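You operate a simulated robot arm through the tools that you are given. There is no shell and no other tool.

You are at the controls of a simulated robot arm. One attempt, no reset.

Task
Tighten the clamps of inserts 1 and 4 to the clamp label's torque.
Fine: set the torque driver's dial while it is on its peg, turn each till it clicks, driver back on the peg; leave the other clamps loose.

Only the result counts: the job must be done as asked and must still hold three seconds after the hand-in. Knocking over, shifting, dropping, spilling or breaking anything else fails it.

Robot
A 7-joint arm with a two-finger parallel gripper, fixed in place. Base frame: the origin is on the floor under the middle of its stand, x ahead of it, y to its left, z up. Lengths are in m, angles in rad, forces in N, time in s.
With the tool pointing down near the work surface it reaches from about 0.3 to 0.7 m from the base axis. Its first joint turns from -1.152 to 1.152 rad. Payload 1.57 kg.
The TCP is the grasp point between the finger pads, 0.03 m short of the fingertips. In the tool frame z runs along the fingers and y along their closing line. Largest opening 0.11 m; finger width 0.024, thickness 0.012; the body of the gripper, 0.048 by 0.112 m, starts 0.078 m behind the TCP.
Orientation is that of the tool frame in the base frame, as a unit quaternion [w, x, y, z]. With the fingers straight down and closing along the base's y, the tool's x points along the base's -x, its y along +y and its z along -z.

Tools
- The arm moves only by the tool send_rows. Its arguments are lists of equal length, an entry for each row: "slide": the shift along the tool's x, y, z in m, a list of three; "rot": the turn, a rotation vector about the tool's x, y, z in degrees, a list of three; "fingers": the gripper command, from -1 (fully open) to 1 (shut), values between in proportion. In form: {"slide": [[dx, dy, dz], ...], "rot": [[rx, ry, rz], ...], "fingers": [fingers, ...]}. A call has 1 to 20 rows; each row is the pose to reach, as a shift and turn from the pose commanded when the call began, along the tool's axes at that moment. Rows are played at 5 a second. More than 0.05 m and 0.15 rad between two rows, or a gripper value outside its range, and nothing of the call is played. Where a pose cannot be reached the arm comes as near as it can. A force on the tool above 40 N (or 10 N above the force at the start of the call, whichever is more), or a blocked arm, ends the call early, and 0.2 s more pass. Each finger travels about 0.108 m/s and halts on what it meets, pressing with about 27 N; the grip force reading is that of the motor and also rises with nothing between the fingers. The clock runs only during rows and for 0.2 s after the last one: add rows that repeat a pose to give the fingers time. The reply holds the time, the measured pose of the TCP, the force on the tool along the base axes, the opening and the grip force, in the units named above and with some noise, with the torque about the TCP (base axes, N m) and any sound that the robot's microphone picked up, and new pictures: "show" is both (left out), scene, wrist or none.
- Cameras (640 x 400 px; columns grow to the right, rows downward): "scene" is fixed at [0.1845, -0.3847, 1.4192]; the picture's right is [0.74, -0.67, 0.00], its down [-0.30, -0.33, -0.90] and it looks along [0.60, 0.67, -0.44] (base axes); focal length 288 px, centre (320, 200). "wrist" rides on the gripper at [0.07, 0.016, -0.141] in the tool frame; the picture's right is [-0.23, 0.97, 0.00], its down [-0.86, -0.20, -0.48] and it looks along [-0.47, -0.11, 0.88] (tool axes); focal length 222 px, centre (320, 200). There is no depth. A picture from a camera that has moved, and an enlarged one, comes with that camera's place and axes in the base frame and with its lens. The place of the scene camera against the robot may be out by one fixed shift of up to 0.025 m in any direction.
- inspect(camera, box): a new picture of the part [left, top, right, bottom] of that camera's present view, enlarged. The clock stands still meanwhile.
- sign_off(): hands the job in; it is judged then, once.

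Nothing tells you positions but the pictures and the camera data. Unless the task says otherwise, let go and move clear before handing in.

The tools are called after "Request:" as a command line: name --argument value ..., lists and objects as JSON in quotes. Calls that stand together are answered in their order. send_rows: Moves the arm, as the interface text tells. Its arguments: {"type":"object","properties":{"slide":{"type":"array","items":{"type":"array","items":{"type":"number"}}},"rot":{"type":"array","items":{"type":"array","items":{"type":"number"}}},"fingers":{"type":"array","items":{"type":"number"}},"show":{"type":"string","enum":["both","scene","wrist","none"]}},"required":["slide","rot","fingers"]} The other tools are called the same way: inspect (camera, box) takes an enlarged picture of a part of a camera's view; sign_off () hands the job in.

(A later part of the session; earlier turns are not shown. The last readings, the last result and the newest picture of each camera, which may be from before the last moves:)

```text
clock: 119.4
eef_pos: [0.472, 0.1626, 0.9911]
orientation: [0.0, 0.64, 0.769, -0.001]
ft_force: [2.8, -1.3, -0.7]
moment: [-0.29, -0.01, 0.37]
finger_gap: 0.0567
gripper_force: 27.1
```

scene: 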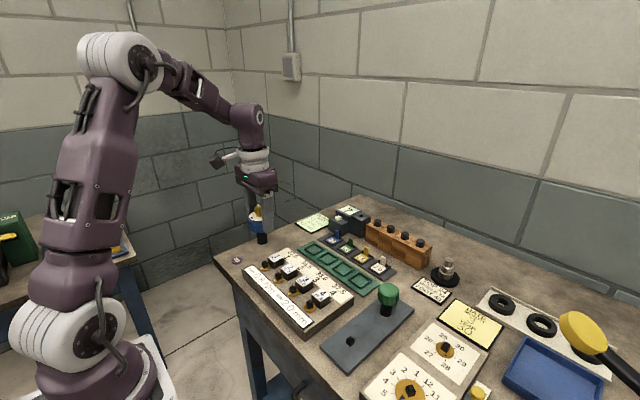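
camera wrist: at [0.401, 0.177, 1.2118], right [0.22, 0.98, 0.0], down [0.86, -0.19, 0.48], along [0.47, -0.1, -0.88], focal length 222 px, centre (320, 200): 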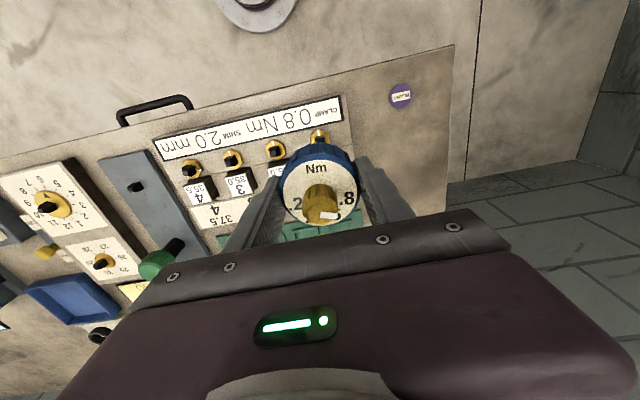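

Request:
send_rows --slide '[[0.0, 0.0003, 0], [0.0, 0.0003, 0]]' --rot '[[0, 0, 6], [0, 0, 12]]' --fingers '[1, 1]' --show "none"

Request:
inspect --camera "wrist" --box '[240, 110, 400, 220]'

Request:
inspect --camera "scene" --box '[248, 245, 288, 275]'

```text
clock: 120.0
eef_pos: [0.4716, 0.1631, 0.9908]
orientation: [0.0, 0.716, 0.698, -0.001]
ft_force: [-3.0, -5.9, 5.1]
moment: [-0.67, 0.15, 0.4]
finger_gap: 0.0568
gripper_force: 27.1
```

```text
3.64 times, centred on (320, 165) of wrist
camera zoom: at [0.4894, 0.2313, 1.1315], right [0.97, -0.25, 0.0], down [-0.22, -0.85, 0.48], along [-0.12, -0.46, -0.88], focal length 808 px, centre (320, 327)
```

zoom: 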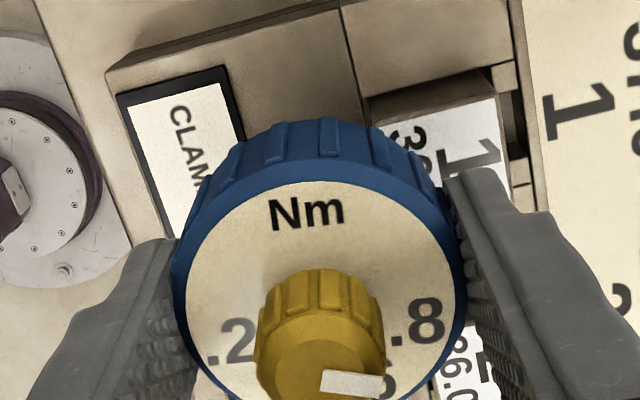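

```text
13.33 times, centred on (268, 260) of scene
camera zoom: at [0.1843, -0.3848, 1.4191], right [0.74, -0.67, 0.0], down [-0.3, -0.33, -0.9], along [0.6, 0.67, -0.44], focal length 3838 px, centre (1013, -600)
```

zoom: 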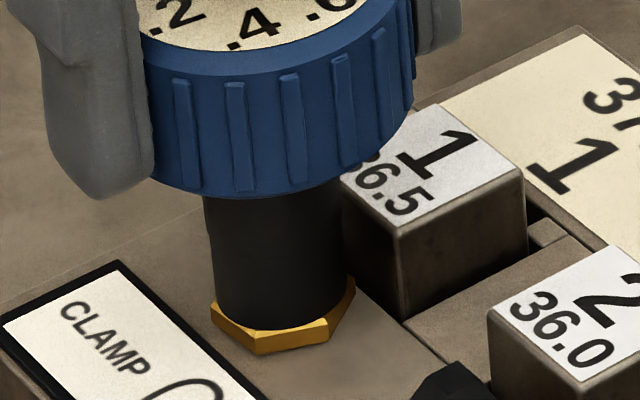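

Request:
send_rows --slide '[[-0.0004, -0.0002, -0.0001], [-0.0004, -0.0002, -0.0001]]' --rot '[[0, 0, 6], [0, 0, 12]]' --fingers '[1, 1]' --show "none"

Request:
inspect --camera "scene" --box '[248, 245, 288, 275]'

```text
clock: 120.6
eef_pos: [0.4718, 0.1635, 0.9897]
orientation: [0.0, 0.785, 0.619, 0.0]
ft_force: [-2.7, -2.9, -1.7]
moment: [-0.45, 0.07, 0.49]
finger_gap: 0.0571
gripper_force: 27.0
```

```text
13.33 times, centred on (268, 260) of scene
camera zoom: at [0.1845, -0.3847, 1.4192], right [0.74, -0.67, 0.0], down [-0.3, -0.33, -0.9], along [0.6, 0.67, -0.44], focal length 3838 px, centre (1013, -600)
```

zoom: 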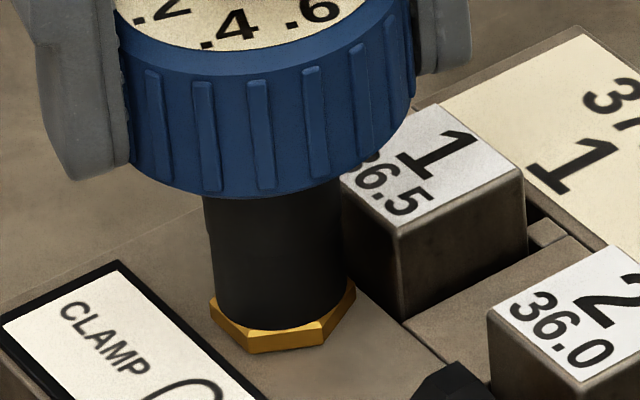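

Request:
send_rows --slide '[[-0.0001, -0.0002, 0], [-0.0001, -0.0002, 0]]' --rot '[[0, 0, 6], [0, 0, 12]]' --fingers '[1, 1]' --show "none"

Request:
inspect --camera "scene" --box '[248, 245, 288, 275]'

```text
clock: 121.2
eef_pos: [0.4722, 0.1631, 0.9904]
orientation: [-0.001, 0.846, 0.533, 0.001]
ft_force: [-2.1, -2.0, -9.2]
moment: [-0.36, 0.08, 0.5]
finger_gap: 0.0568
gripper_force: 27.6
```

```text
13.33 times, centred on (268, 260) of scene
camera zoom: at [0.1846, -0.3846, 1.4192], right [0.74, -0.67, 0.0], down [-0.3, -0.33, -0.9], along [0.6, 0.67, -0.44], focal length 3838 px, centre (1013, -600)
```

zoom: 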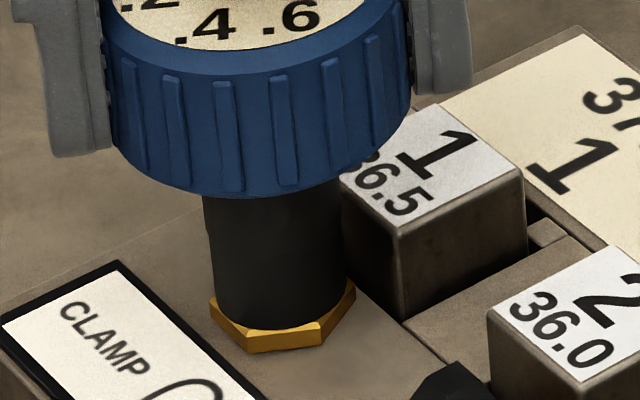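

Hex 1 stopped following at about 104° too, again with no click. Let me sample how the torque decays in hold to estimate the real slip torque.

Request:
send_rows --slide '[[0, 0, 0]]' --rot '[[0, 0, 0]]' --fingers '[1]' --show "none"

Request:
send_rows --slide '[[0, 0, 0]]' --rot '[[0, 0, 0]]' --fingers '[1]' --show "none"

Request:
send_rows --slide '[[0, 0, 0]]' --rot '[[0, 0, 0]]' --fingers '[1]' --show "none"

Request:
send_rows --slide '[[0, 0, 0], [0, 0, 0], [0, 0, 0]]' --rot '[[0, 0, 1], [0, 0, 2], [0, 0, 3]]' --fingers '[1, 1, 1]' --show "none"

Request:
inspect --camera "wrist" --box '[240, 110, 400, 220]'

```text
clock: 121.6
eef_pos: [0.4707, 0.1625, 0.991]
orientation: [-0.001, 0.846, 0.534, 0.0]
ft_force: [-3.2, -2.1, -11.0]
moment: [-0.03, 0.09, 0.29]
finger_gap: 0.0568
gripper_force: 27.2
```

```text
clock: 122.0
eef_pos: [0.4704, 0.1632, 0.9912]
orientation: [0.0, 0.845, 0.534, 0.0]
ft_force: [-4.3, -2.0, -11.3]
moment: [-0.08, 0.17, 0.17]
finger_gap: 0.0567
gripper_force: 26.8
```

```text
clock: 122.4
eef_pos: [0.4716, 0.162, 0.9914]
orientation: [0.0, 0.845, 0.534, 0.0]
ft_force: [-4.2, -1.7, -11.3]
moment: [-0.12, 0.28, 0.13]
finger_gap: 0.0566
gripper_force: 27.3
```

```text
clock: 123.2
eef_pos: [0.4709, 0.163, 0.9915]
orientation: [0.001, 0.859, 0.511, 0.0]
ft_force: [-4.3, -0.5, -1.5]
moment: [-0.1, 0.27, 0.3]
finger_gap: 0.0566
gripper_force: 27.1
```

```text
3.64 times, centred on (320, 165) of wrist
camera zoom: at [0.5186, 0.2155, 1.1321], right [0.75, -0.66, 0.0], down [-0.58, -0.66, 0.48], along [-0.32, -0.36, -0.88], focal length 808 px, centre (320, 327)
```

zoom: 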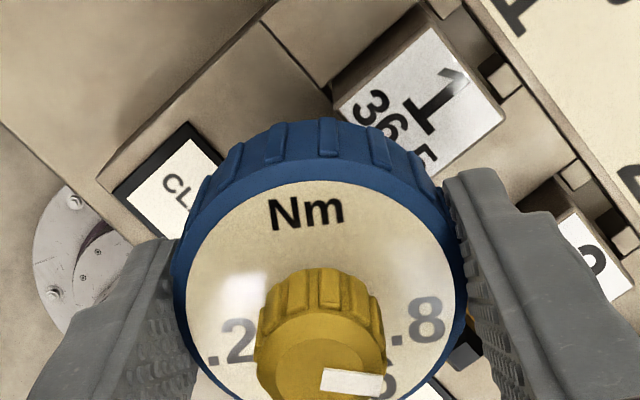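

The decay pattern (τ≈0.7 s) suggests the driver's internal clutch saturates near 0.7–0.8 Nm with soft creep. I'll ease off, lift from clamp 1, and look at the stem's angle before deciding.

Request:
send_rows --slide '[[0, 0, 0], [0, 0, 0], [0, 0, -0.005], [0, 0, -0.012], [0, 0, -0.024], [0, 0, -0.04], [0, 0, -0.06], [0, 0, -0.08], [0, 0, -0.08]]' --rot '[[0, 0, -7], [0, 0, -7], [0, 0, -7], [0, 0, -7], [0, 0, -7], [0, 0, -7], [0, 0, -7], [0, 0, -7], [0, 0, -7]]' --fingers '[1, 1, 1, 1, 1, 1, 1, 1, 1]' --show "none"

Request:
inspect --camera "scene" --box '[254, 250, 286, 270]'

Request:
inspect --camera "wrist" --box '[240, 110, 400, 220]'

Request:
inspect --camera "wrist" --box '[304, 126, 336, 146]'

```text
clock: 125.2
eef_pos: [0.471, 0.1623, 1.0716]
orientation: [0.0, 0.826, 0.563, 0.0]
ft_force: [0.0, 0.1, -2.7]
moment: [-0.01, 0.03, 0.03]
finger_gap: 0.0568
gripper_force: 27.1
```

```text
16.00 times, centred on (270, 260) of scene
camera zoom: at [0.1846, -0.3847, 1.4192], right [0.74, -0.67, 0.0], down [-0.3, -0.33, -0.9], along [0.6, 0.67, -0.44], focal length 4605 px, centre (1120, -760)
```

zoom: 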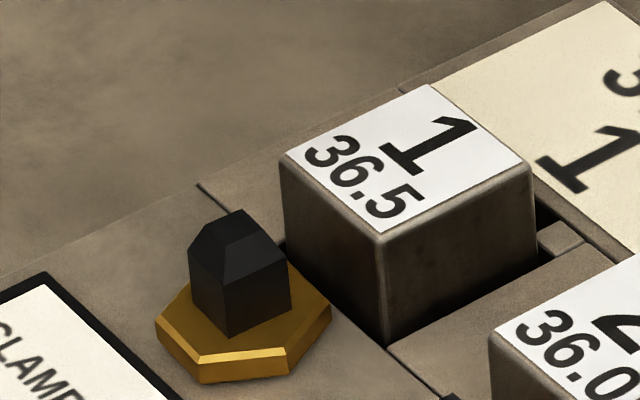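

```text
3.64 times, centred on (320, 165) of wrist
camera zoom: at [0.5115, 0.2214, 1.212], right [0.82, -0.57, 0.0], down [-0.5, -0.72, 0.48], along [-0.27, -0.39, -0.88], focal length 808 px, centre (320, 327)
```

zoom: 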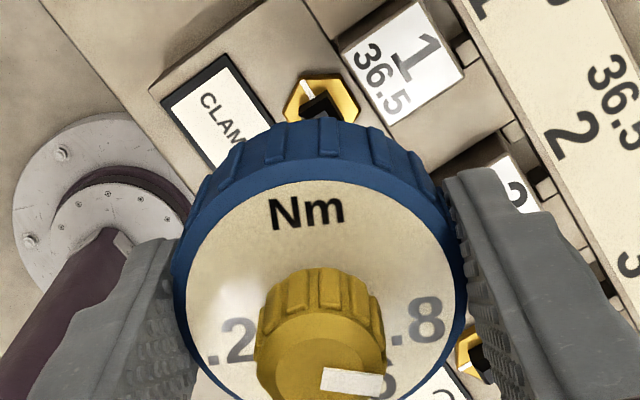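

```text
16.00 times, centred on (320, 136) of wrist
camera zoom: at [0.5115, 0.2214, 1.212], right [0.82, -0.57, 0.0], down [-0.5, -0.72, 0.48], along [-0.27, -0.39, -0.88], focal length 3554 px, centre (320, 1224)
```

zoom: 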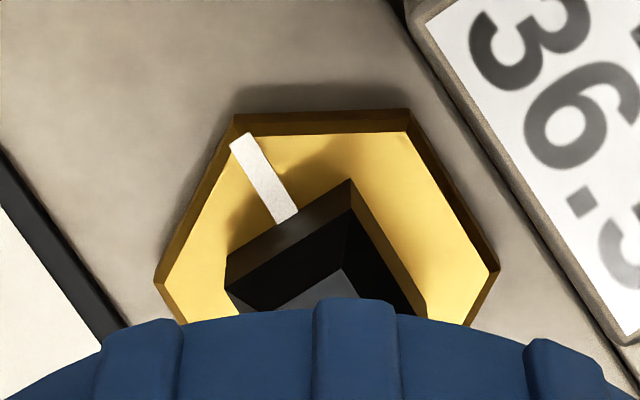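

Clamp 1's mark is at ~90° (92° turned); clamp 4's at ~105°. To understand the clutch, I'll take the driver back to its peg and test the dial's effect; moving there now with the socket squared.

Request:
send_rows --slide '[[-0.0195, 0.0086, 0], [-0.0391, 0.0172, 0], [-0.0586, 0.0258, 0], [-0.0781, 0.0345, 0], [-0.0977, 0.0431, 0], [-0.1172, 0.0517, 0], [-0.1368, 0.0603, 0], [-0.1563, 0.0689, 0], [-0.1758, 0.0775, 0], [-0.1954, 0.0861, 0], [-0.2149, 0.0948, 0], [-0.2344, 0.1034, 0], [-0.254, 0.112, 0], [-0.2735, 0.1206, 0], [-0.2735, 0.1206, 0]]' --rot '[[0, 0, -6.57], [0, 0, -13.14], [0, 0, -19.7], [0, 0, -26.3], [0, 0, -32.9], [0, 0, -39.4], [0, 0, -46], [0, 0, -52.6], [0, 0, -59.1], [0, 0, -65.7], [0, 0, -72.3], [0, 0, -78.9], [0, 0, -85.4], [0, 0, -92], [0, 0, -92]]' --fingers '[1, 1, 1, 1, 1, 1, 1, 1, 1, 1, 1, 1, 1, 1, 1]' --show "both"

Request:
inspect --camera "wrist" --box '[240, 110, 400, 220]'

Request:
inspect --camera "wrist" --box '[304, 126, 336, 146]'

Request:
inspect --camera "scene" --box '[324, 270, 380, 350]'

```text
clock: 128.4
eef_pos: [0.4834, -0.1354, 1.0717]
orientation: [0.0, 0.168, 0.986, 0.0]
ft_force: [-0.2, 0.1, -2.5]
moment: [-0.03, 0.01, -0.03]
finger_gap: 0.0569
gripper_force: 26.7
camera wrist: at [0.4233, -0.0985, 1.2123], right [0.54, 0.84, 0.0], down [0.74, -0.47, 0.48], along [0.4, -0.26, -0.88], focal length 222 px, centre (320, 200)
```

scene: 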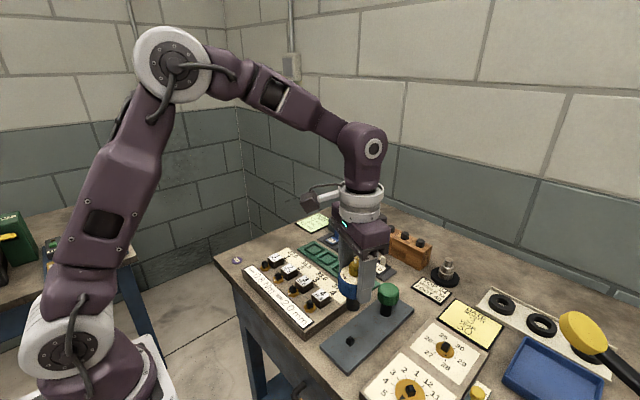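
wrist: 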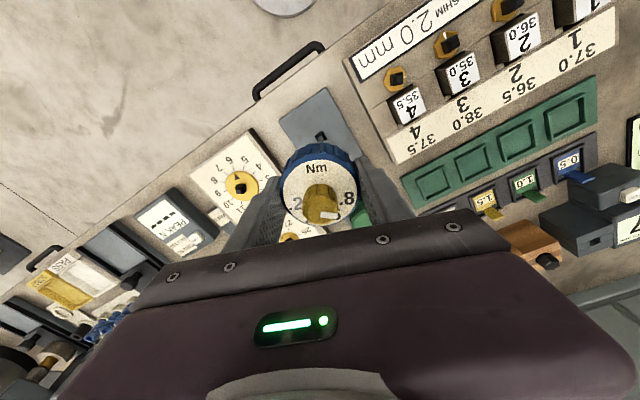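

```text
3.64 times, centred on (320, 165) of wrist
camera zoom: at [0.4233, -0.0985, 1.2123], right [0.54, 0.84, 0.0], down [0.74, -0.47, 0.48], along [0.4, -0.26, -0.88], focal length 808 px, centre (320, 327)
```

zoom: 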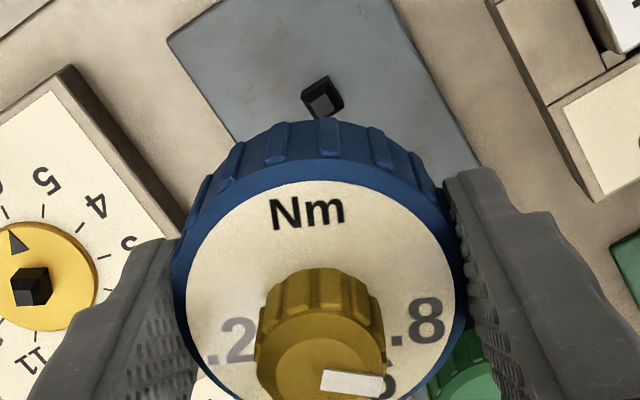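

```text
16.00 times, centred on (320, 136) of wrist
camera zoom: at [0.4233, -0.0985, 1.2123], right [0.54, 0.84, 0.0], down [0.74, -0.47, 0.48], along [0.4, -0.26, -0.88], focal length 3554 px, centre (320, 1224)
```

zoom: 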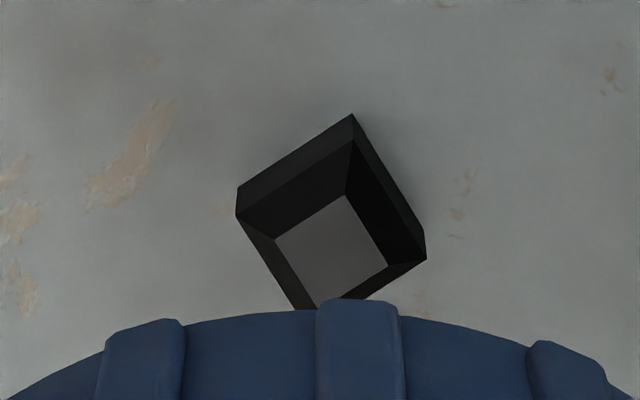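

```text
5.00 times, centred on (352, 310) of scene
camera zoom: at [0.1846, -0.3847, 1.4192], right [0.74, -0.67, 0.0], down [-0.3, -0.33, -0.9], along [0.6, 0.67, -0.44], focal length 1439 px, centre (160, -350)
```

zoom: 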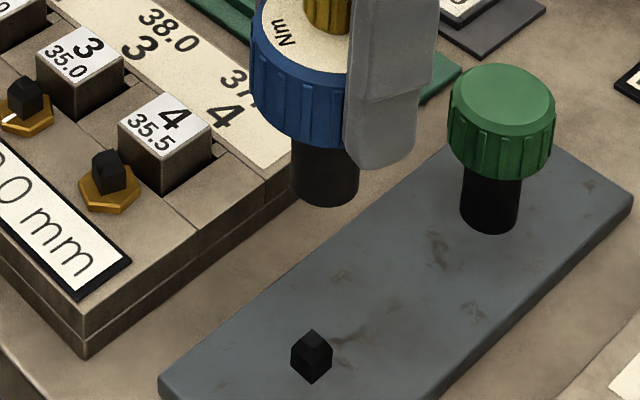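

The peg's square is at yaw 0 and the driver is centred on it. Lowering onto the peg.

Request:
send_rows --slide '[[-0.0003, 0, 0.025], [-0.0003, 0, 0.05], [-0.0003, 0, 0.07], [-0.0003, 0, 0.082], [-0.0003, 0, 0.087], [-0.0003, 0, 0.091], [-0.0003, 0, 0.095], [-0.0003, 0, 0.099], [-0.0003, 0, 0.102], [-0.0003, 0, 0.1045], [-0.0003, 0, 0.1045]]' --rot '[[0, 0, 0], [0, 0, 0], [0, 0, 0], [0, 0, 0], [0, 0, 0], [0, 0, 0], [0, 0, 0], [0, 0, 0], [0, 0, 0], [0, 0, 0], [0, 0, 0]]' --fingers '[1, 1, 1, 1, 1, 1, 1, 1, 1, 1, 1]' --show "none"

Request:
inspect --camera "scene" --box '[320, 285, 384, 350]'

```text
clock: 130.8
eef_pos: [0.4844, -0.1353, 0.9667]
orientation: [0.0, 0.168, 0.986, 0.0]
ft_force: [-0.7, 4.7, 2.7]
moment: [0.31, 0.04, 0.01]
finger_gap: 0.0565
gripper_force: 26.8
```

```text
6.15 times, centred on (352, 318) of scene
camera zoom: at [0.1845, -0.3845, 1.4192], right [0.74, -0.67, 0.0], down [-0.3, -0.33, -0.9], along [0.6, 0.67, -0.44], focal length 1771 px, centre (123, -523)
```

zoom: 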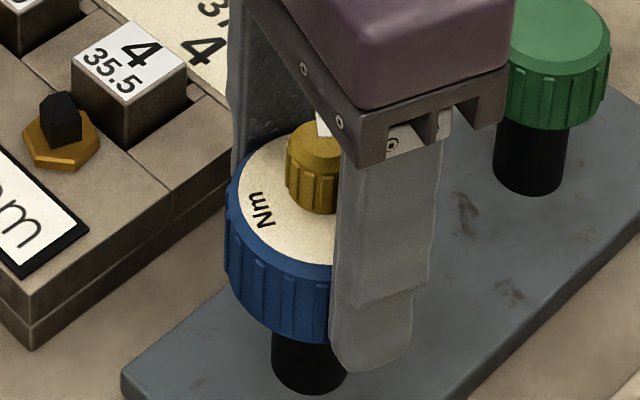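

Seated on the peg. Releasing and rising to view the dial.

Request:
send_rows --slide '[[0, 0, 0], [0, 0, 0], [0, 0, 0], [0, 0, -0.025], [0, 0, -0.05], [0, 0, -0.08], [0, 0, -0.105], [0, 0, -0.105], [0, 0, -0.105], [0, 0, -0.105], [0, 0, -0.105], [0, 0, -0.105], [0, 0, -0.105], [0, 0, -0.105], [0, 0, -0.105], [0, 0, -0.105], [0, 0, -0.105]]' --rot '[[0, 0, 0], [0, 0, 0], [0, 0, 0], [0, 0, 0], [0, 0, 0], [0, 0, 0], [0, 0, 0], [0, 0, -8], [0, 0, -16], [0, 0, -24], [0, 0, -32], [0, 0, -40], [0, 0, -48], [0, 0, -56], [0, 0, -64], [0, 0, -69.3], [0, 0, -69.3]]' --fingers '[0, -0.5, -0.5, -0.5, -0.5, -0.5, -0.5, -0.2, 0.2, 0.2, 0.2, 0.2, 0.2, 0.2, 0.2, 0.2, 0.2]' --show "none"

Request:
inspect --camera "wrist" --box '[284, 120, 360, 168]'

Request:
inspect --camera "scene" --box '[324, 295, 380, 350]'

```text
clock: 134.4
eef_pos: [0.4836, -0.1364, 1.0723]
orientation: [0.0, -0.422, 0.906, -0.001]
ft_force: [-0.2, -0.4, 0.3]
moment: [0.03, -0.01, 0.0]
finger_gap: 0.044
gripper_force: 0.1
```

```text
8.33 times, centred on (322, 144) of wrist
camera zoom: at [0.4263, -0.1799, 1.2122], right [-0.6, 0.8, 0.0], down [0.7, 0.53, 0.48], along [0.38, 0.29, -0.88], focal length 1851 px, centre (303, 667)
```

zoom: 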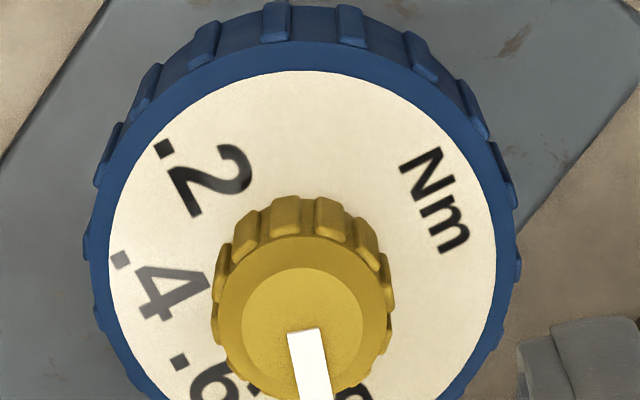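

```text
7.27 times, centred on (352, 322) of scene
camera zoom: at [0.1845, -0.3847, 1.4192], right [0.74, -0.67, 0.0], down [-0.3, -0.33, -0.9], along [0.6, 0.67, -0.44], focal length 2093 px, centre (87, -691)
```

zoom: 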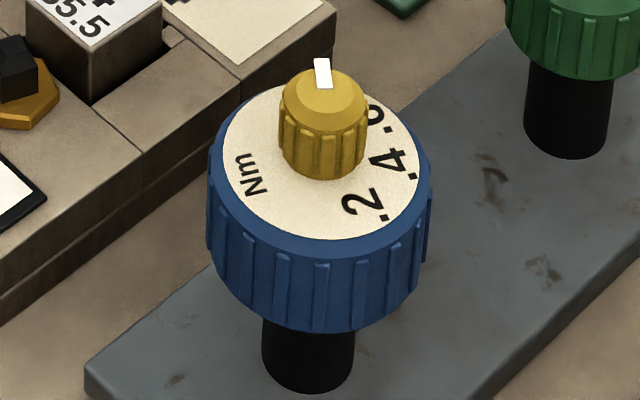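

Driver is back on the peg properly. As a diagnostic I'll turn the dial down to .4 and see how the driver behaves on the already tight clamp 4. Descending to the knob and gripping it.

Request:
send_rows --slide '[[-0.0008, -0.0006, 0.02], [-0.0008, -0.0006, 0.04], [-0.0008, -0.0006, 0.055], [-0.0008, -0.0006, 0.0665], [-0.0008, -0.0006, 0.0665], [-0.0008, -0.0006, 0.0665], [-0.0008, -0.0006, 0.0665], [-0.0008, -0.0006, 0.0665]]' --rot '[[0, 0, 0], [0, 0, 0], [0, 0, 0], [0, 0, 0], [0, 0, 0], [0, 0, 0], [0, 0, 0], [0, 0, 0]]' --fingers '[0.2, 0.2, 0.2, 0.2, 0.2, 0.5, 1, 1]' --show "none"

Request:
inspect --camera "wrist" --box '[272, 125, 368, 205]'

```text
clock: 136.2
eef_pos: [0.485, -0.1341, 1.0047]
orientation: [0.0, -0.422, 0.907, 0.0]
ft_force: [-0.4, 1.4, 1.3]
moment: [0.07, 0.03, 0.01]
finger_gap: 0.0198
gripper_force: 26.2
```

```text
5.00 times, centred on (320, 165) of wrist
camera zoom: at [0.4276, -0.1789, 1.1455], right [-0.6, 0.8, 0.0], down [0.7, 0.53, 0.48], along [0.38, 0.29, -0.88], focal length 1111 px, centre (320, 375)
```

zoom: 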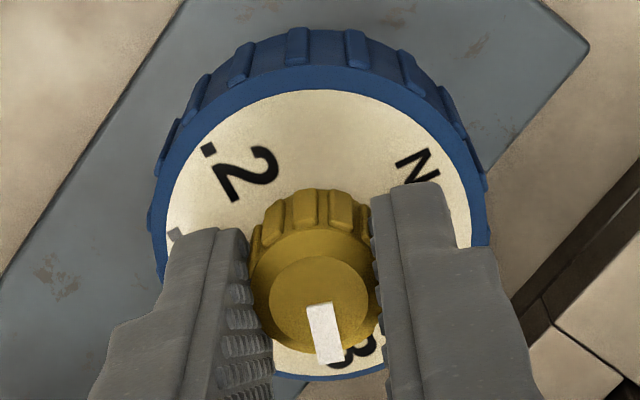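

Request:
send_rows --slide '[[0, 0, 0], [0, 0, 0], [0, 0, 0], [0, 0, 0], [0, 0, 0], [0, 0, 0], [0, 0, 0], [0, 0, 0], [0, 0, 0], [0, 0, 0], [0, 0, 0], [0, 0, 0], [0, 0, 0], [0, 0, 0], [0, 0, 0]]' --rot '[[0, 0, 7], [0, 0, 14], [0, 0, 21], [0, 0, 28], [0, 0, 35], [0, 0, 42], [0, 0, 49], [0, 0, 56], [0, 0, 63], [0, 0, 70], [0, 0, 77], [0, 0, 84], [0, 0, 91], [0, 0, 98], [0, 0, 100]]' --fingers '[1, 1, 1, 1, 1, 1, 1, 1, 1, 1, 1, 1, 1, 1, 1]' --show "none"

Request:
inspect --camera "wrist" --box '[272, 125, 368, 205]'

Request:
inspect --camera "scene" --box '[324, 295, 380, 350]'

```text
clock: 139.4
eef_pos: [0.4858, -0.1362, 1.0058]
orientation: [0.0, 0.424, 0.906, 0.001]
ft_force: [-1.3, -0.5, 1.2]
moment: [-0.04, 0.15, -0.04]
finger_gap: 0.0197
gripper_force: 27.1
```

```text
5.00 times, centred on (320, 165) of wrist
camera zoom: at [0.453, -0.0728, 1.1456], right [0.89, 0.45, 0.0], down [0.39, -0.78, 0.48], along [0.21, -0.43, -0.88], focal length 1111 px, centre (320, 375)
```

zoom: 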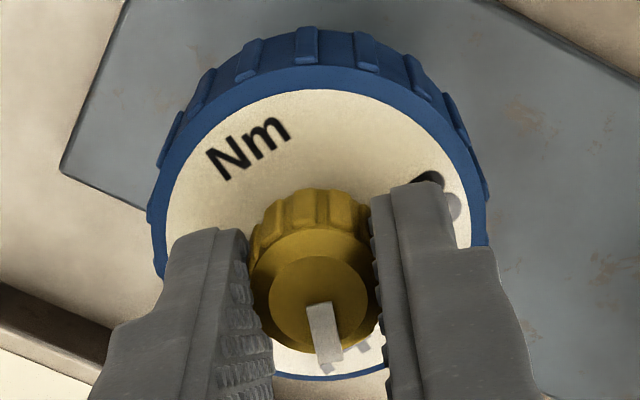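

```text
7.27 times, centred on (352, 322) of scene
camera zoom: at [0.1845, -0.3847, 1.4192], right [0.74, -0.67, 0.0], down [-0.3, -0.33, -0.9], along [0.6, 0.67, -0.44], focal length 2093 px, centre (87, -691)
```

zoom: 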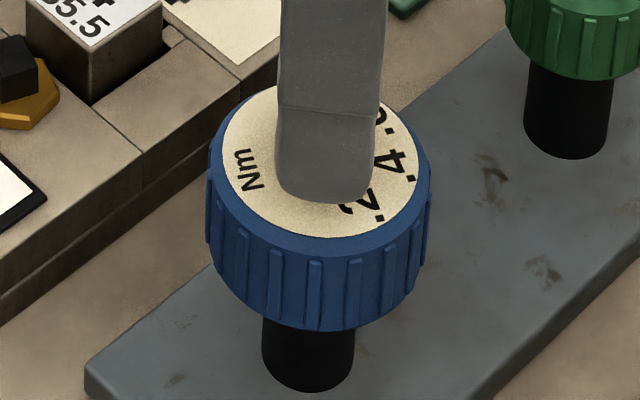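

Request:
send_rows --slide '[[0, 0, 0], [0, 0, 0], [0, 0, 0], [0, 0, -0.02], [0, 0, -0.045], [0, 0, -0.0665], [0, 0, -0.0665], [0, 0, -0.0665], [0, 0, -0.0665], [0, 0, -0.0665], [0, 0, -0.0665], [0, 0, -0.0665], [0, 0, -0.0665]]' --rot '[[0, 0, 0], [0, 0, 0], [0, 0, 0], [0, 0, 0], [0, 0, 0], [0, 0, 0], [0, 0, -8], [0, 0, -16], [0, 0, -24], [0, 0, -32], [0, 0, -40], [0, 0, -47.4], [0, 0, -47.4]]' --fingers '[0.5, 0.2, 0.2, 0.2, 0.2, 0.2, 0.2, 0.0, -0.5, -0.5, -0.5, -0.5, -0.5]' --show "none"

Request:
inspect --camera "wrist" --box '[284, 120, 360, 168]'

Request:
inspect --camera "scene" --box '[324, 295, 380, 350]'

```text
clock: 142.2
eef_pos: [0.4844, -0.1346, 1.0706]
orientation: [0.0, 0.023, 1.0, 0.0]
ft_force: [-0.1, 0.9, 0.4]
moment: [0.02, 0.01, 0.02]
finger_gap: 0.0826
gripper_force: 0.1
```

```text
8.33 times, centred on (322, 144) of wrist
camera zoom: at [0.4159, -0.1173, 1.2122], right [0.27, 0.96, 0.0], down [0.84, -0.24, 0.48], along [0.46, -0.13, -0.88], focal length 1851 px, centre (303, 667)
```

zoom: 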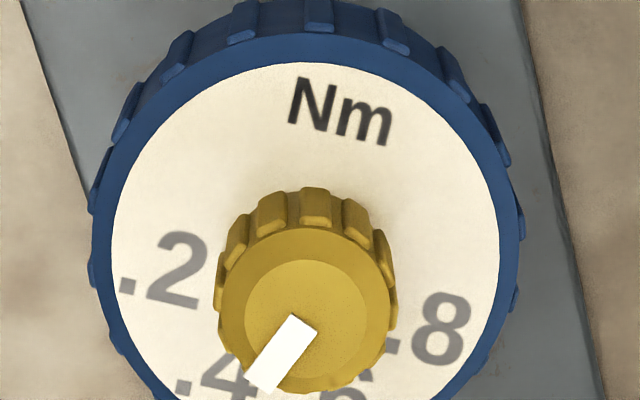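

```text
7.27 times, centred on (352, 322) of scene
camera zoom: at [0.1845, -0.3847, 1.4192], right [0.74, -0.67, 0.0], down [-0.3, -0.33, -0.9], along [0.6, 0.67, -0.44], focal length 2093 px, centre (87, -691)
```

zoom: 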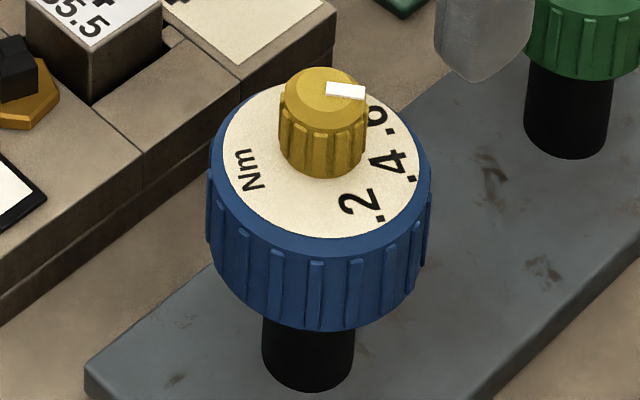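

The dial now reads .4 for the test. Gripping the body and lifting.

Request:
send_rows --slide '[[0, 0, 0.025], [0, 0, 0.05], [0, 0, 0.075], [0, 0, 0.095], [0, 0, 0.1045], [0, 0, 0.1045], [0, 0, 0.1045], [0, 0, 0.1045], [0, 0, 0.1045], [0, 0, 0.0965], [0, 0, 0.0885], [0, 0, 0.0795], [0, 0, 0.065], [0, 0, 0.045], [0, 0, 0.02], [0, 0, -0.002], [0, 0, -0.002]]' --rot '[[0, 0, 0], [0, 0, 0], [0, 0, 0], [0, 0, 0], [0, 0, 0], [0, 0, 0], [0, 0, 0], [0, 0, 0], [0, 0, 0], [0, 0, 0], [0, 0, 0], [0, 0, 0], [0, 0, 0], [0, 0, 0], [0, 0, 0], [0, 0, 0], [0, 0, 0]]' --fingers '[-0.5, -0.5, -0.5, -0.5, -0.5, -0.1, 0.3, 1, 1, 1, 1, 1, 1, 1, 1, 1, 1]' --show "none"

Request:
inspect --camera "wrist" --box '[240, 110, 400, 220]'

Request:
inspect --camera "scene" --box '[304, 255, 400, 345]'

```text
clock: 145.8
eef_pos: [0.4847, -0.1362, 1.0742]
orientation: [0.0, 0.023, 1.0, 0.0]
ft_force: [-0.2, -0.5, -2.3]
moment: [0.0, -0.01, -0.03]
finger_gap: 0.057
gripper_force: 26.6
```

```text
3.64 times, centred on (320, 165) of wrist
camera zoom: at [0.4156, -0.1174, 1.215], right [0.27, 0.96, 0.0], down [0.84, -0.24, 0.48], along [0.46, -0.13, -0.88], focal length 808 px, centre (320, 327)
```

zoom: 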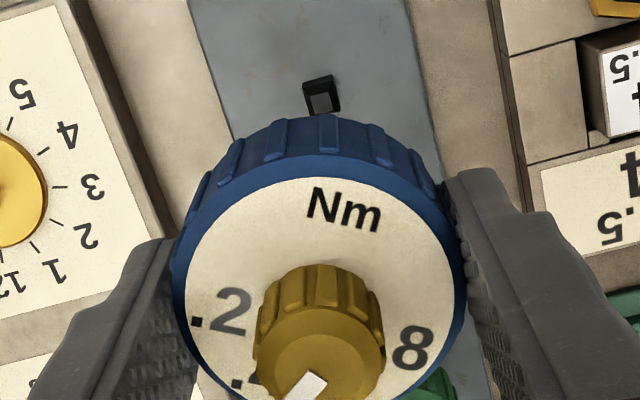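

```text
4.44 times, centred on (352, 300) of scene
camera zoom: at [0.1846, -0.3847, 1.4192], right [0.74, -0.67, 0.0], down [-0.3, -0.33, -0.9], along [0.6, 0.67, -0.44], focal length 1279 px, centre (178, -244)
```

zoom: 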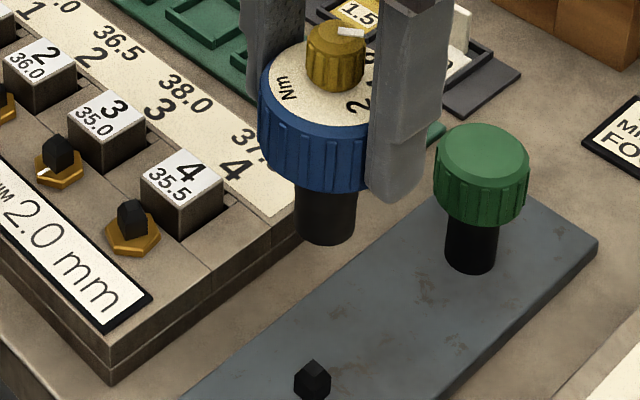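

Request:
send_rows --slide '[[0.0031, 0.0186, 0], [0.0062, 0.0372, 0], [0.0094, 0.0559, 0], [0.0125, 0.0745, 0], [0.0156, 0.0931, 0], [0.0187, 0.1117, 0], [0.0187, 0.1117, 0]]' --rot '[[0, 0, 2], [0, 0, 4], [0, 0, 6], [0, 0, 8], [0, 0, 10], [0, 0, 12], [0, 0, 12]]' --fingers '[1, 1, 1, 1, 1, 1, 1]' --show "none"

Request:
inspect --camera "wrist" --box '[304, 126, 336, 146]'

Request:
inspect --camera "scene" --box '[280, 245, 344, 315]'

```text
clock: 147.4
eef_pos: [0.4705, -0.0237, 1.0724]
orientation: [0.0, 0.128, 0.992, 0.0]
ft_force: [0.6, -0.2, -2.3]
moment: [-0.01, -0.02, 0.0]
finger_gap: 0.0567
gripper_force: 26.9
```

```text
16.00 times, centred on (320, 136) of wrist
camera zoom: at [0.4077, 0.0094, 1.2138], right [0.47, 0.88, 0.0], down [0.78, -0.41, 0.48], along [0.42, -0.22, -0.88], focal length 3554 px, centre (320, 1224)
```

zoom: 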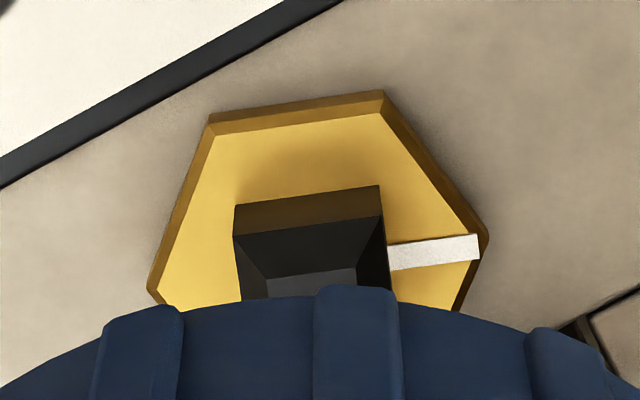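

```text
5.71 times, centred on (312, 280) of scene
camera zoom: at [0.1846, -0.3846, 1.4192], right [0.74, -0.67, 0.0], down [-0.3, -0.33, -0.9], along [0.6, 0.67, -0.44], focal length 1645 px, centre (366, -257)
```

zoom: 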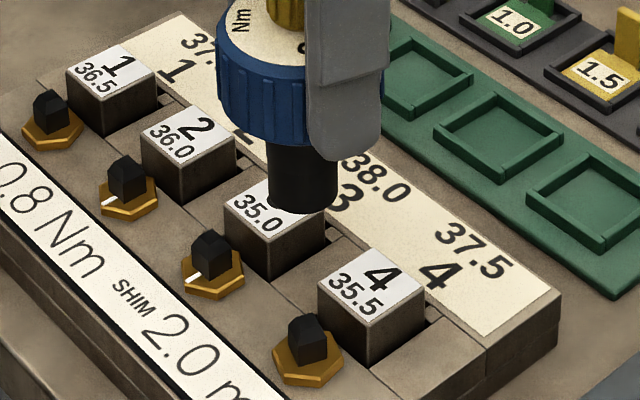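

Request:
send_rows --slide '[[0, 0, 0.02], [0, 0, 0.04], [0, 0, 0.056], [0, 0, 0.064], [0, 0, 0.068], [0, 0, 0.072], [0, 0, 0.076], [0, 0, 0.079], [0, 0, 0.081], [0, 0, 0.081]]' --rot '[[0, 0, 3], [0, 0, 3], [0, 0, 3], [0, 0, 3], [0, 0, 3], [0, 0, 3], [0, 0, 3], [0, 0, 3], [0, 0, 3], [0, 0, 3]]' --fingers '[1, 1, 1, 1, 1, 1, 1, 1, 1, 1]' --show "none"

Request:
inspect --camera "scene" --box '[284, 265, 340, 315]'

```text
clock: 149.6
eef_pos: [0.4721, -0.0236, 0.9914]
orientation: [0.0, 0.154, 0.988, 0.0]
ft_force: [-0.4, 0.2, -2.3]
moment: [0.02, -0.02, 0.0]
finger_gap: 0.0566
gripper_force: 26.9
```

```text
8.00 times, centred on (312, 290) of scene
camera zoom: at [0.1846, -0.3847, 1.4192], right [0.74, -0.67, 0.0], down [-0.3, -0.33, -0.9], along [0.6, 0.67, -0.44], focal length 2302 px, centre (384, -520)
```

zoom: 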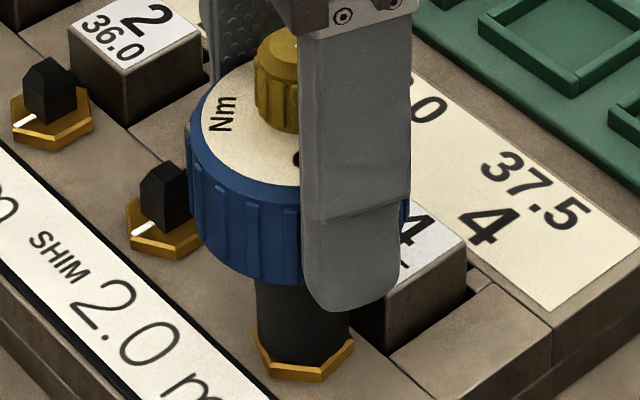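

Slid on with no force. Now turning gently at the .4 setting and listening.

Request:
send_rows --slide '[[0, 0, 0.0004], [0, 0, 0.0004], [0, 0, 0.0004]]' --rot '[[0, 0, 4], [0, 0, 8], [0, 0, 12]]' --fingers '[1, 1, 1]' --show "none"

Request:
send_rows --slide '[[0, 0, 0], [0, 0, 0], [0, 0, 0]]' --rot '[[0, 0, 4], [0, 0, 8], [0, 0, 12]]' --fingers '[1, 1, 1]' --show "none"

Request:
inspect --camera "wrist" --box '[240, 110, 400, 220]'

Request:
inspect --camera "scene" --box '[298, 296, 330, 316]'

```text
clock: 150.4
eef_pos: [0.4714, -0.0232, 0.9915]
orientation: [0.0, 0.257, 0.966, 0.001]
ft_force: [-1.9, -2.4, -3.8]
moment: [-0.22, 0.04, 0.3]
finger_gap: 0.057
gripper_force: 27.3
```

```text
clock: 151.2
eef_pos: [0.4714, -0.0226, 0.9915]
orientation: [0.0, 0.357, 0.934, -0.002]
ft_force: [-5.6, -4.1, -2.6]
moment: [-0.26, 0.25, 0.28]
finger_gap: 0.0568
gripper_force: 26.7
```

```text
3.64 times, centred on (320, 165) of wrist
camera zoom: at [0.4303, 0.0342, 1.133], right [0.82, 0.57, 0.0], down [0.51, -0.72, 0.48], along [0.27, -0.39, -0.88], focal length 808 px, centre (320, 327)
```

zoom: 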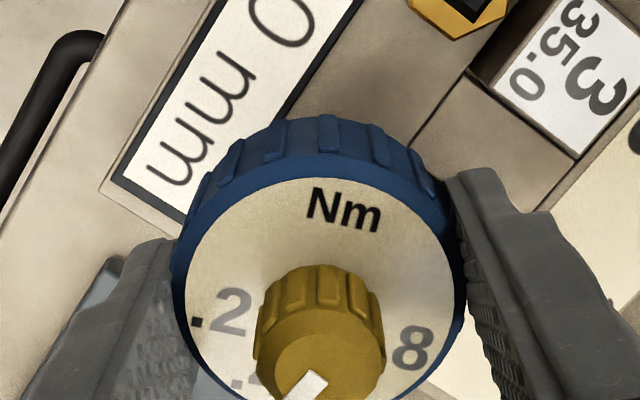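

```text
16.00 times, centred on (314, 306) of scene
camera zoom: at [0.1844, -0.3848, 1.4191], right [0.74, -0.67, 0.0], down [-0.3, -0.33, -0.9], along [0.6, 0.67, -0.44], focal length 4605 px, centre (416, -1496)
```

zoom: 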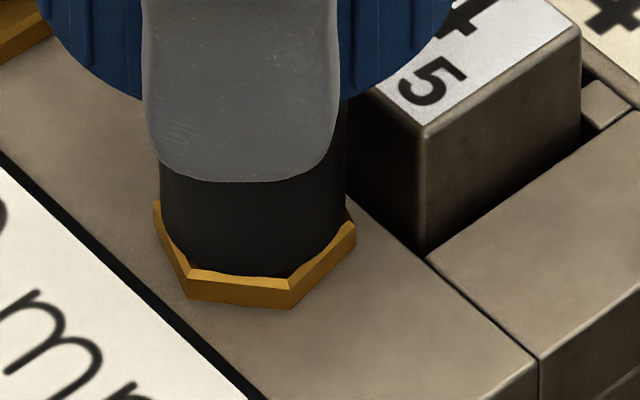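

Setting .4 gives about half the slip torque (0.29 vs 0.53 just after stopping), so the driver's clutch does follow the dial. I'll do one fast stroke here, with full reply, to listen once more.

Request:
send_rows --slide '[[0.0002, -0.0005, 0], [0.0002, -0.0005, 0], [0.0002, -0.0005, 0], [0.0002, -0.0005, 0], [0.0002, -0.0005, 0], [0.0002, -0.0005, 0]]' --rot '[[0, 0, 8.5], [0, 0, 17], [0, 0, 25.5], [0, 0, 34], [0, 0, 42.5], [0, 0, 51]]' --fingers '[1, 1, 1, 1, 1, 1]' --show "both"

```text
clock: 152.6
eef_pos: [0.4718, -0.0239, 0.9921]
orientation: [0.0, 0.725, 0.689, -0.001]
ft_force: [-3.9, 1.2, -2.2]
moment: [-0.03, 0.23, 0.31]
finger_gap: 0.0572
gripper_force: 27.3
camera wrist: at [0.4908, 0.0442, 1.133], right [0.96, -0.28, 0.0], down [-0.24, -0.84, 0.48], along [-0.13, -0.46, -0.88], focal length 222 px, centre (320, 200)
```

scene: 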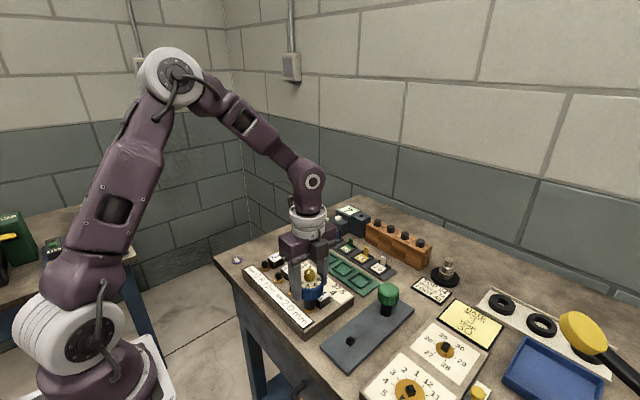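
wrist: 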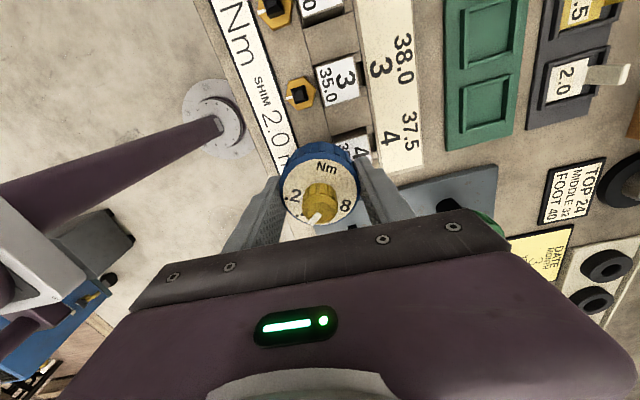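

Still silent. I'll try one long continuous stroke (4 s) in case the click needs sustained torque.

Request:
send_rows --slide '[[-0.0001, -0.0003, 0], [-0.0001, -0.0003, 0], [-0.0001, -0.0003, 0], [-0.0001, -0.0003, 0], [-0.0001, -0.0003, 0], [-0.0001, -0.0003, 0], [-0.0001, -0.0003, 0], [-0.0001, -0.0003, 0], [-0.0001, -0.0003, 0], [-0.0001, -0.0003, 0], [-0.0001, -0.0003, 0], [-0.0001, -0.0003, 0], [-0.0001, -0.0003, 0], [-0.0001, -0.0003, 0], [-0.0001, -0.0003, 0], [-0.0001, -0.0003, 0], [-0.0001, -0.0003, 0], [-0.0001, -0.0003, 0], [-0.0001, -0.0003, 0], [-0.0001, -0.0003, 0]]' --rot '[[0, 0, 4], [0, 0, 8], [0, 0, 12], [0, 0, 16], [0, 0, 20], [0, 0, 24], [0, 0, 28], [0, 0, 32], [0, 0, 36], [0, 0, 40], [0, 0, 44], [0, 0, 48], [0, 0, 52], [0, 0, 56], [0, 0, 60], [0, 0, 64], [0, 0, 68], [0, 0, 72], [0, 0, 76], [0, 0, 80]]' --fingers '[1, 1, 1, 1, 1, 1, 1, 1, 1, 1, 1, 1, 1, 1, 1, 1, 1, 1, 1, 1]' --show "none"

```text
clock: 156.8
eef_pos: [0.4699, -0.0233, 0.9917]
orientation: [0.0, 0.998, 0.063, 0.0]
ft_force: [0.9, 3.2, 0.8]
moment: [0.14, 0.08, 0.3]
finger_gap: 0.057
gripper_force: 27.1
```

No sound in either case; the clutch slips quietly at the dial's torque. I'll set the dial back to .8 on the peg and give both clamps a longer tightening stroke. Lifting off clamp 4 first.

Request:
send_rows --slide '[[0, 0, 0], [0, 0, 0], [0, 0, -0.005], [0, 0, -0.012], [0, 0, -0.024], [0, 0, -0.04], [0, 0, -0.06], [0, 0, -0.082], [0, 0, -0.082]]' --rot '[[0, 0, -7], [0, 0, -7], [0, 0, -7], [0, 0, -7], [0, 0, -7], [0, 0, -7], [0, 0, -7], [0, 0, -7], [0, 0, -7]]' --fingers '[1, 1, 1, 1, 1, 1, 1, 1, 1]' --show "none"

Request:
send_rows --slide '[[-0.001, 0.008, 0], [-0.0021, 0.016, 0], [-0.0031, 0.0241, 0], [-0.0041, 0.0321, 0], [-0.0052, 0.0401, 0], [-0.0062, 0.0481, 0], [-0.0073, 0.0562, 0], [-0.0083, 0.0642, 0], [-0.0093, 0.0722, 0], [-0.0104, 0.0802, 0], [-0.0114, 0.0882, 0], [-0.0124, 0.0963, 0], [-0.0135, 0.1043, 0], [-0.0145, 0.1123, 0], [-0.0145, 0.1123, 0]]' --rot '[[0, 0, -7.9], [0, 0, -15.7], [0, 0, -23.6], [0, 0, -31.4], [0, 0, -39.3], [0, 0, -47.1], [0, 0, -55], [0, 0, -62.9], [0, 0, -70.7], [0, 0, -78.6], [0, 0, -86.4], [0, 0, -94.3], [0, 0, -102.1], [0, 0, -110], [0, 0, -110]]' --fingers '[1, 1, 1, 1, 1, 1, 1, 1, 1, 1, 1, 1, 1, 1, 1]' --show "scene"

Request:
inspect --camera "wrist" --box '[304, 126, 336, 146]'

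Request:
inspect --camera "wrist" --box '[240, 110, 400, 220]'

```text
clock: 158.8
eef_pos: [0.4699, -0.0224, 1.0733]
orientation: [0.0, 0.992, 0.123, 0.001]
ft_force: [0.3, 0.1, -2.3]
moment: [-0.01, 0.03, 0.02]
finger_gap: 0.0568
gripper_force: 26.8
```

```text
clock: 162.0
eef_pos: [0.4849, -0.137, 1.0736]
orientation: [0.0, 0.466, 0.885, 0.001]
ft_force: [-0.5, 0.1, -2.7]
moment: [0.0, 0.02, 0.0]
finger_gap: 0.0568
gripper_force: 26.6
```

scene: 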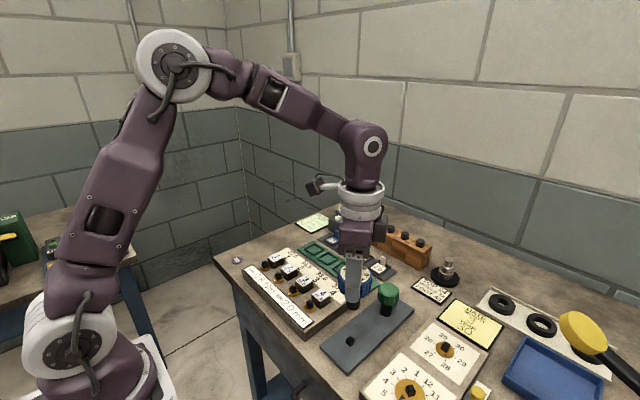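

```text
16.00 times, centred on (320, 136) of wrist
camera zoom: at [0.4585, -0.0704, 1.2151], right [0.93, 0.36, 0.0], down [0.32, -0.82, 0.48], along [0.17, -0.45, -0.88], focal length 3554 px, centre (320, 1224)
```

zoom: 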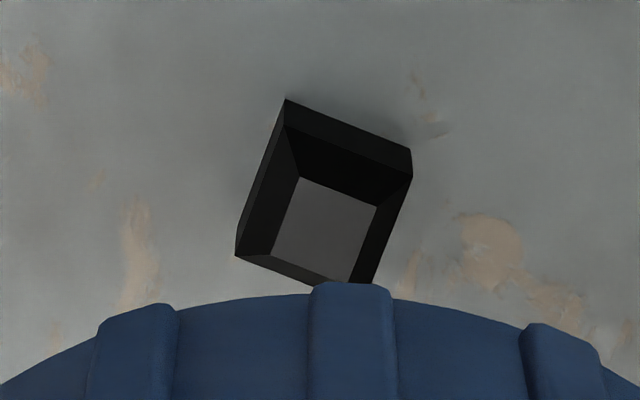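

```text
3.64 times, centred on (320, 165) of wrist
camera zoom: at [0.4585, -0.0704, 1.2151], right [0.93, 0.36, 0.0], down [0.32, -0.82, 0.48], along [0.17, -0.45, -0.88], focal length 808 px, centre (320, 327)
```

zoom: 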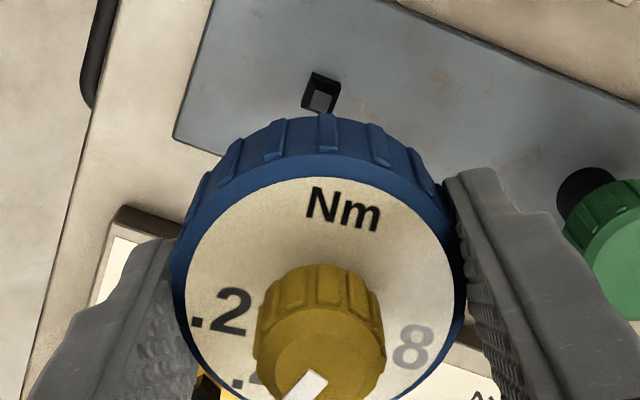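

Request:
send_rows --slide '[[0.0008, 0.0001, 0.025], [0.0008, 0.0001, 0.05], [0.0008, 0.0001, 0.07], [0.0008, 0.0001, 0.084], [0.0008, 0.0001, 0.09], [0.0008, 0.0001, 0.094], [0.0008, 0.0001, 0.098], [0.0008, 0.0001, 0.102], [0.0008, 0.0001, 0.105], [0.0008, 0.0001, 0.1075], [0.0008, 0.0001, 0.1075]]' --rot '[[0, 0, 0], [0, 0, 0], [0, 0, 0], [0, 0, 0], [0, 0, 0], [0, 0, 0], [0, 0, 0], [0, 0, 0], [0, 0, 0], [0, 0, 0], [0, 0, 0]]' --fingers '[1, 1, 1, 1, 1, 1, 1, 1, 1, 1, 1]' --show "none"

Request:
inspect --camera "scene" --box '[320, 285, 384, 350]'

```text
clock: 164.4
eef_pos: [0.4849, -0.1347, 0.9663]
orientation: [0.002, 0.467, 0.884, 0.0]
ft_force: [0.7, 0.9, 9.4]
moment: [-0.01, -0.09, 0.02]
finger_gap: 0.0569
gripper_force: 27.0
```

```text
6.15 times, centred on (352, 318) of scene
camera zoom: at [0.1844, -0.3846, 1.4192], right [0.74, -0.67, 0.0], down [-0.3, -0.33, -0.9], along [0.6, 0.67, -0.44], focal length 1771 px, centre (123, -523)
```

zoom: 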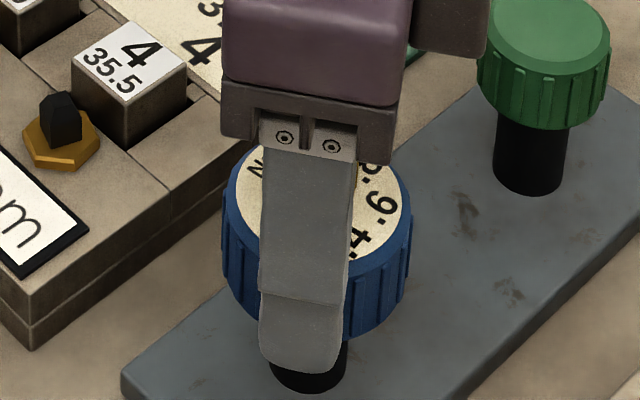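

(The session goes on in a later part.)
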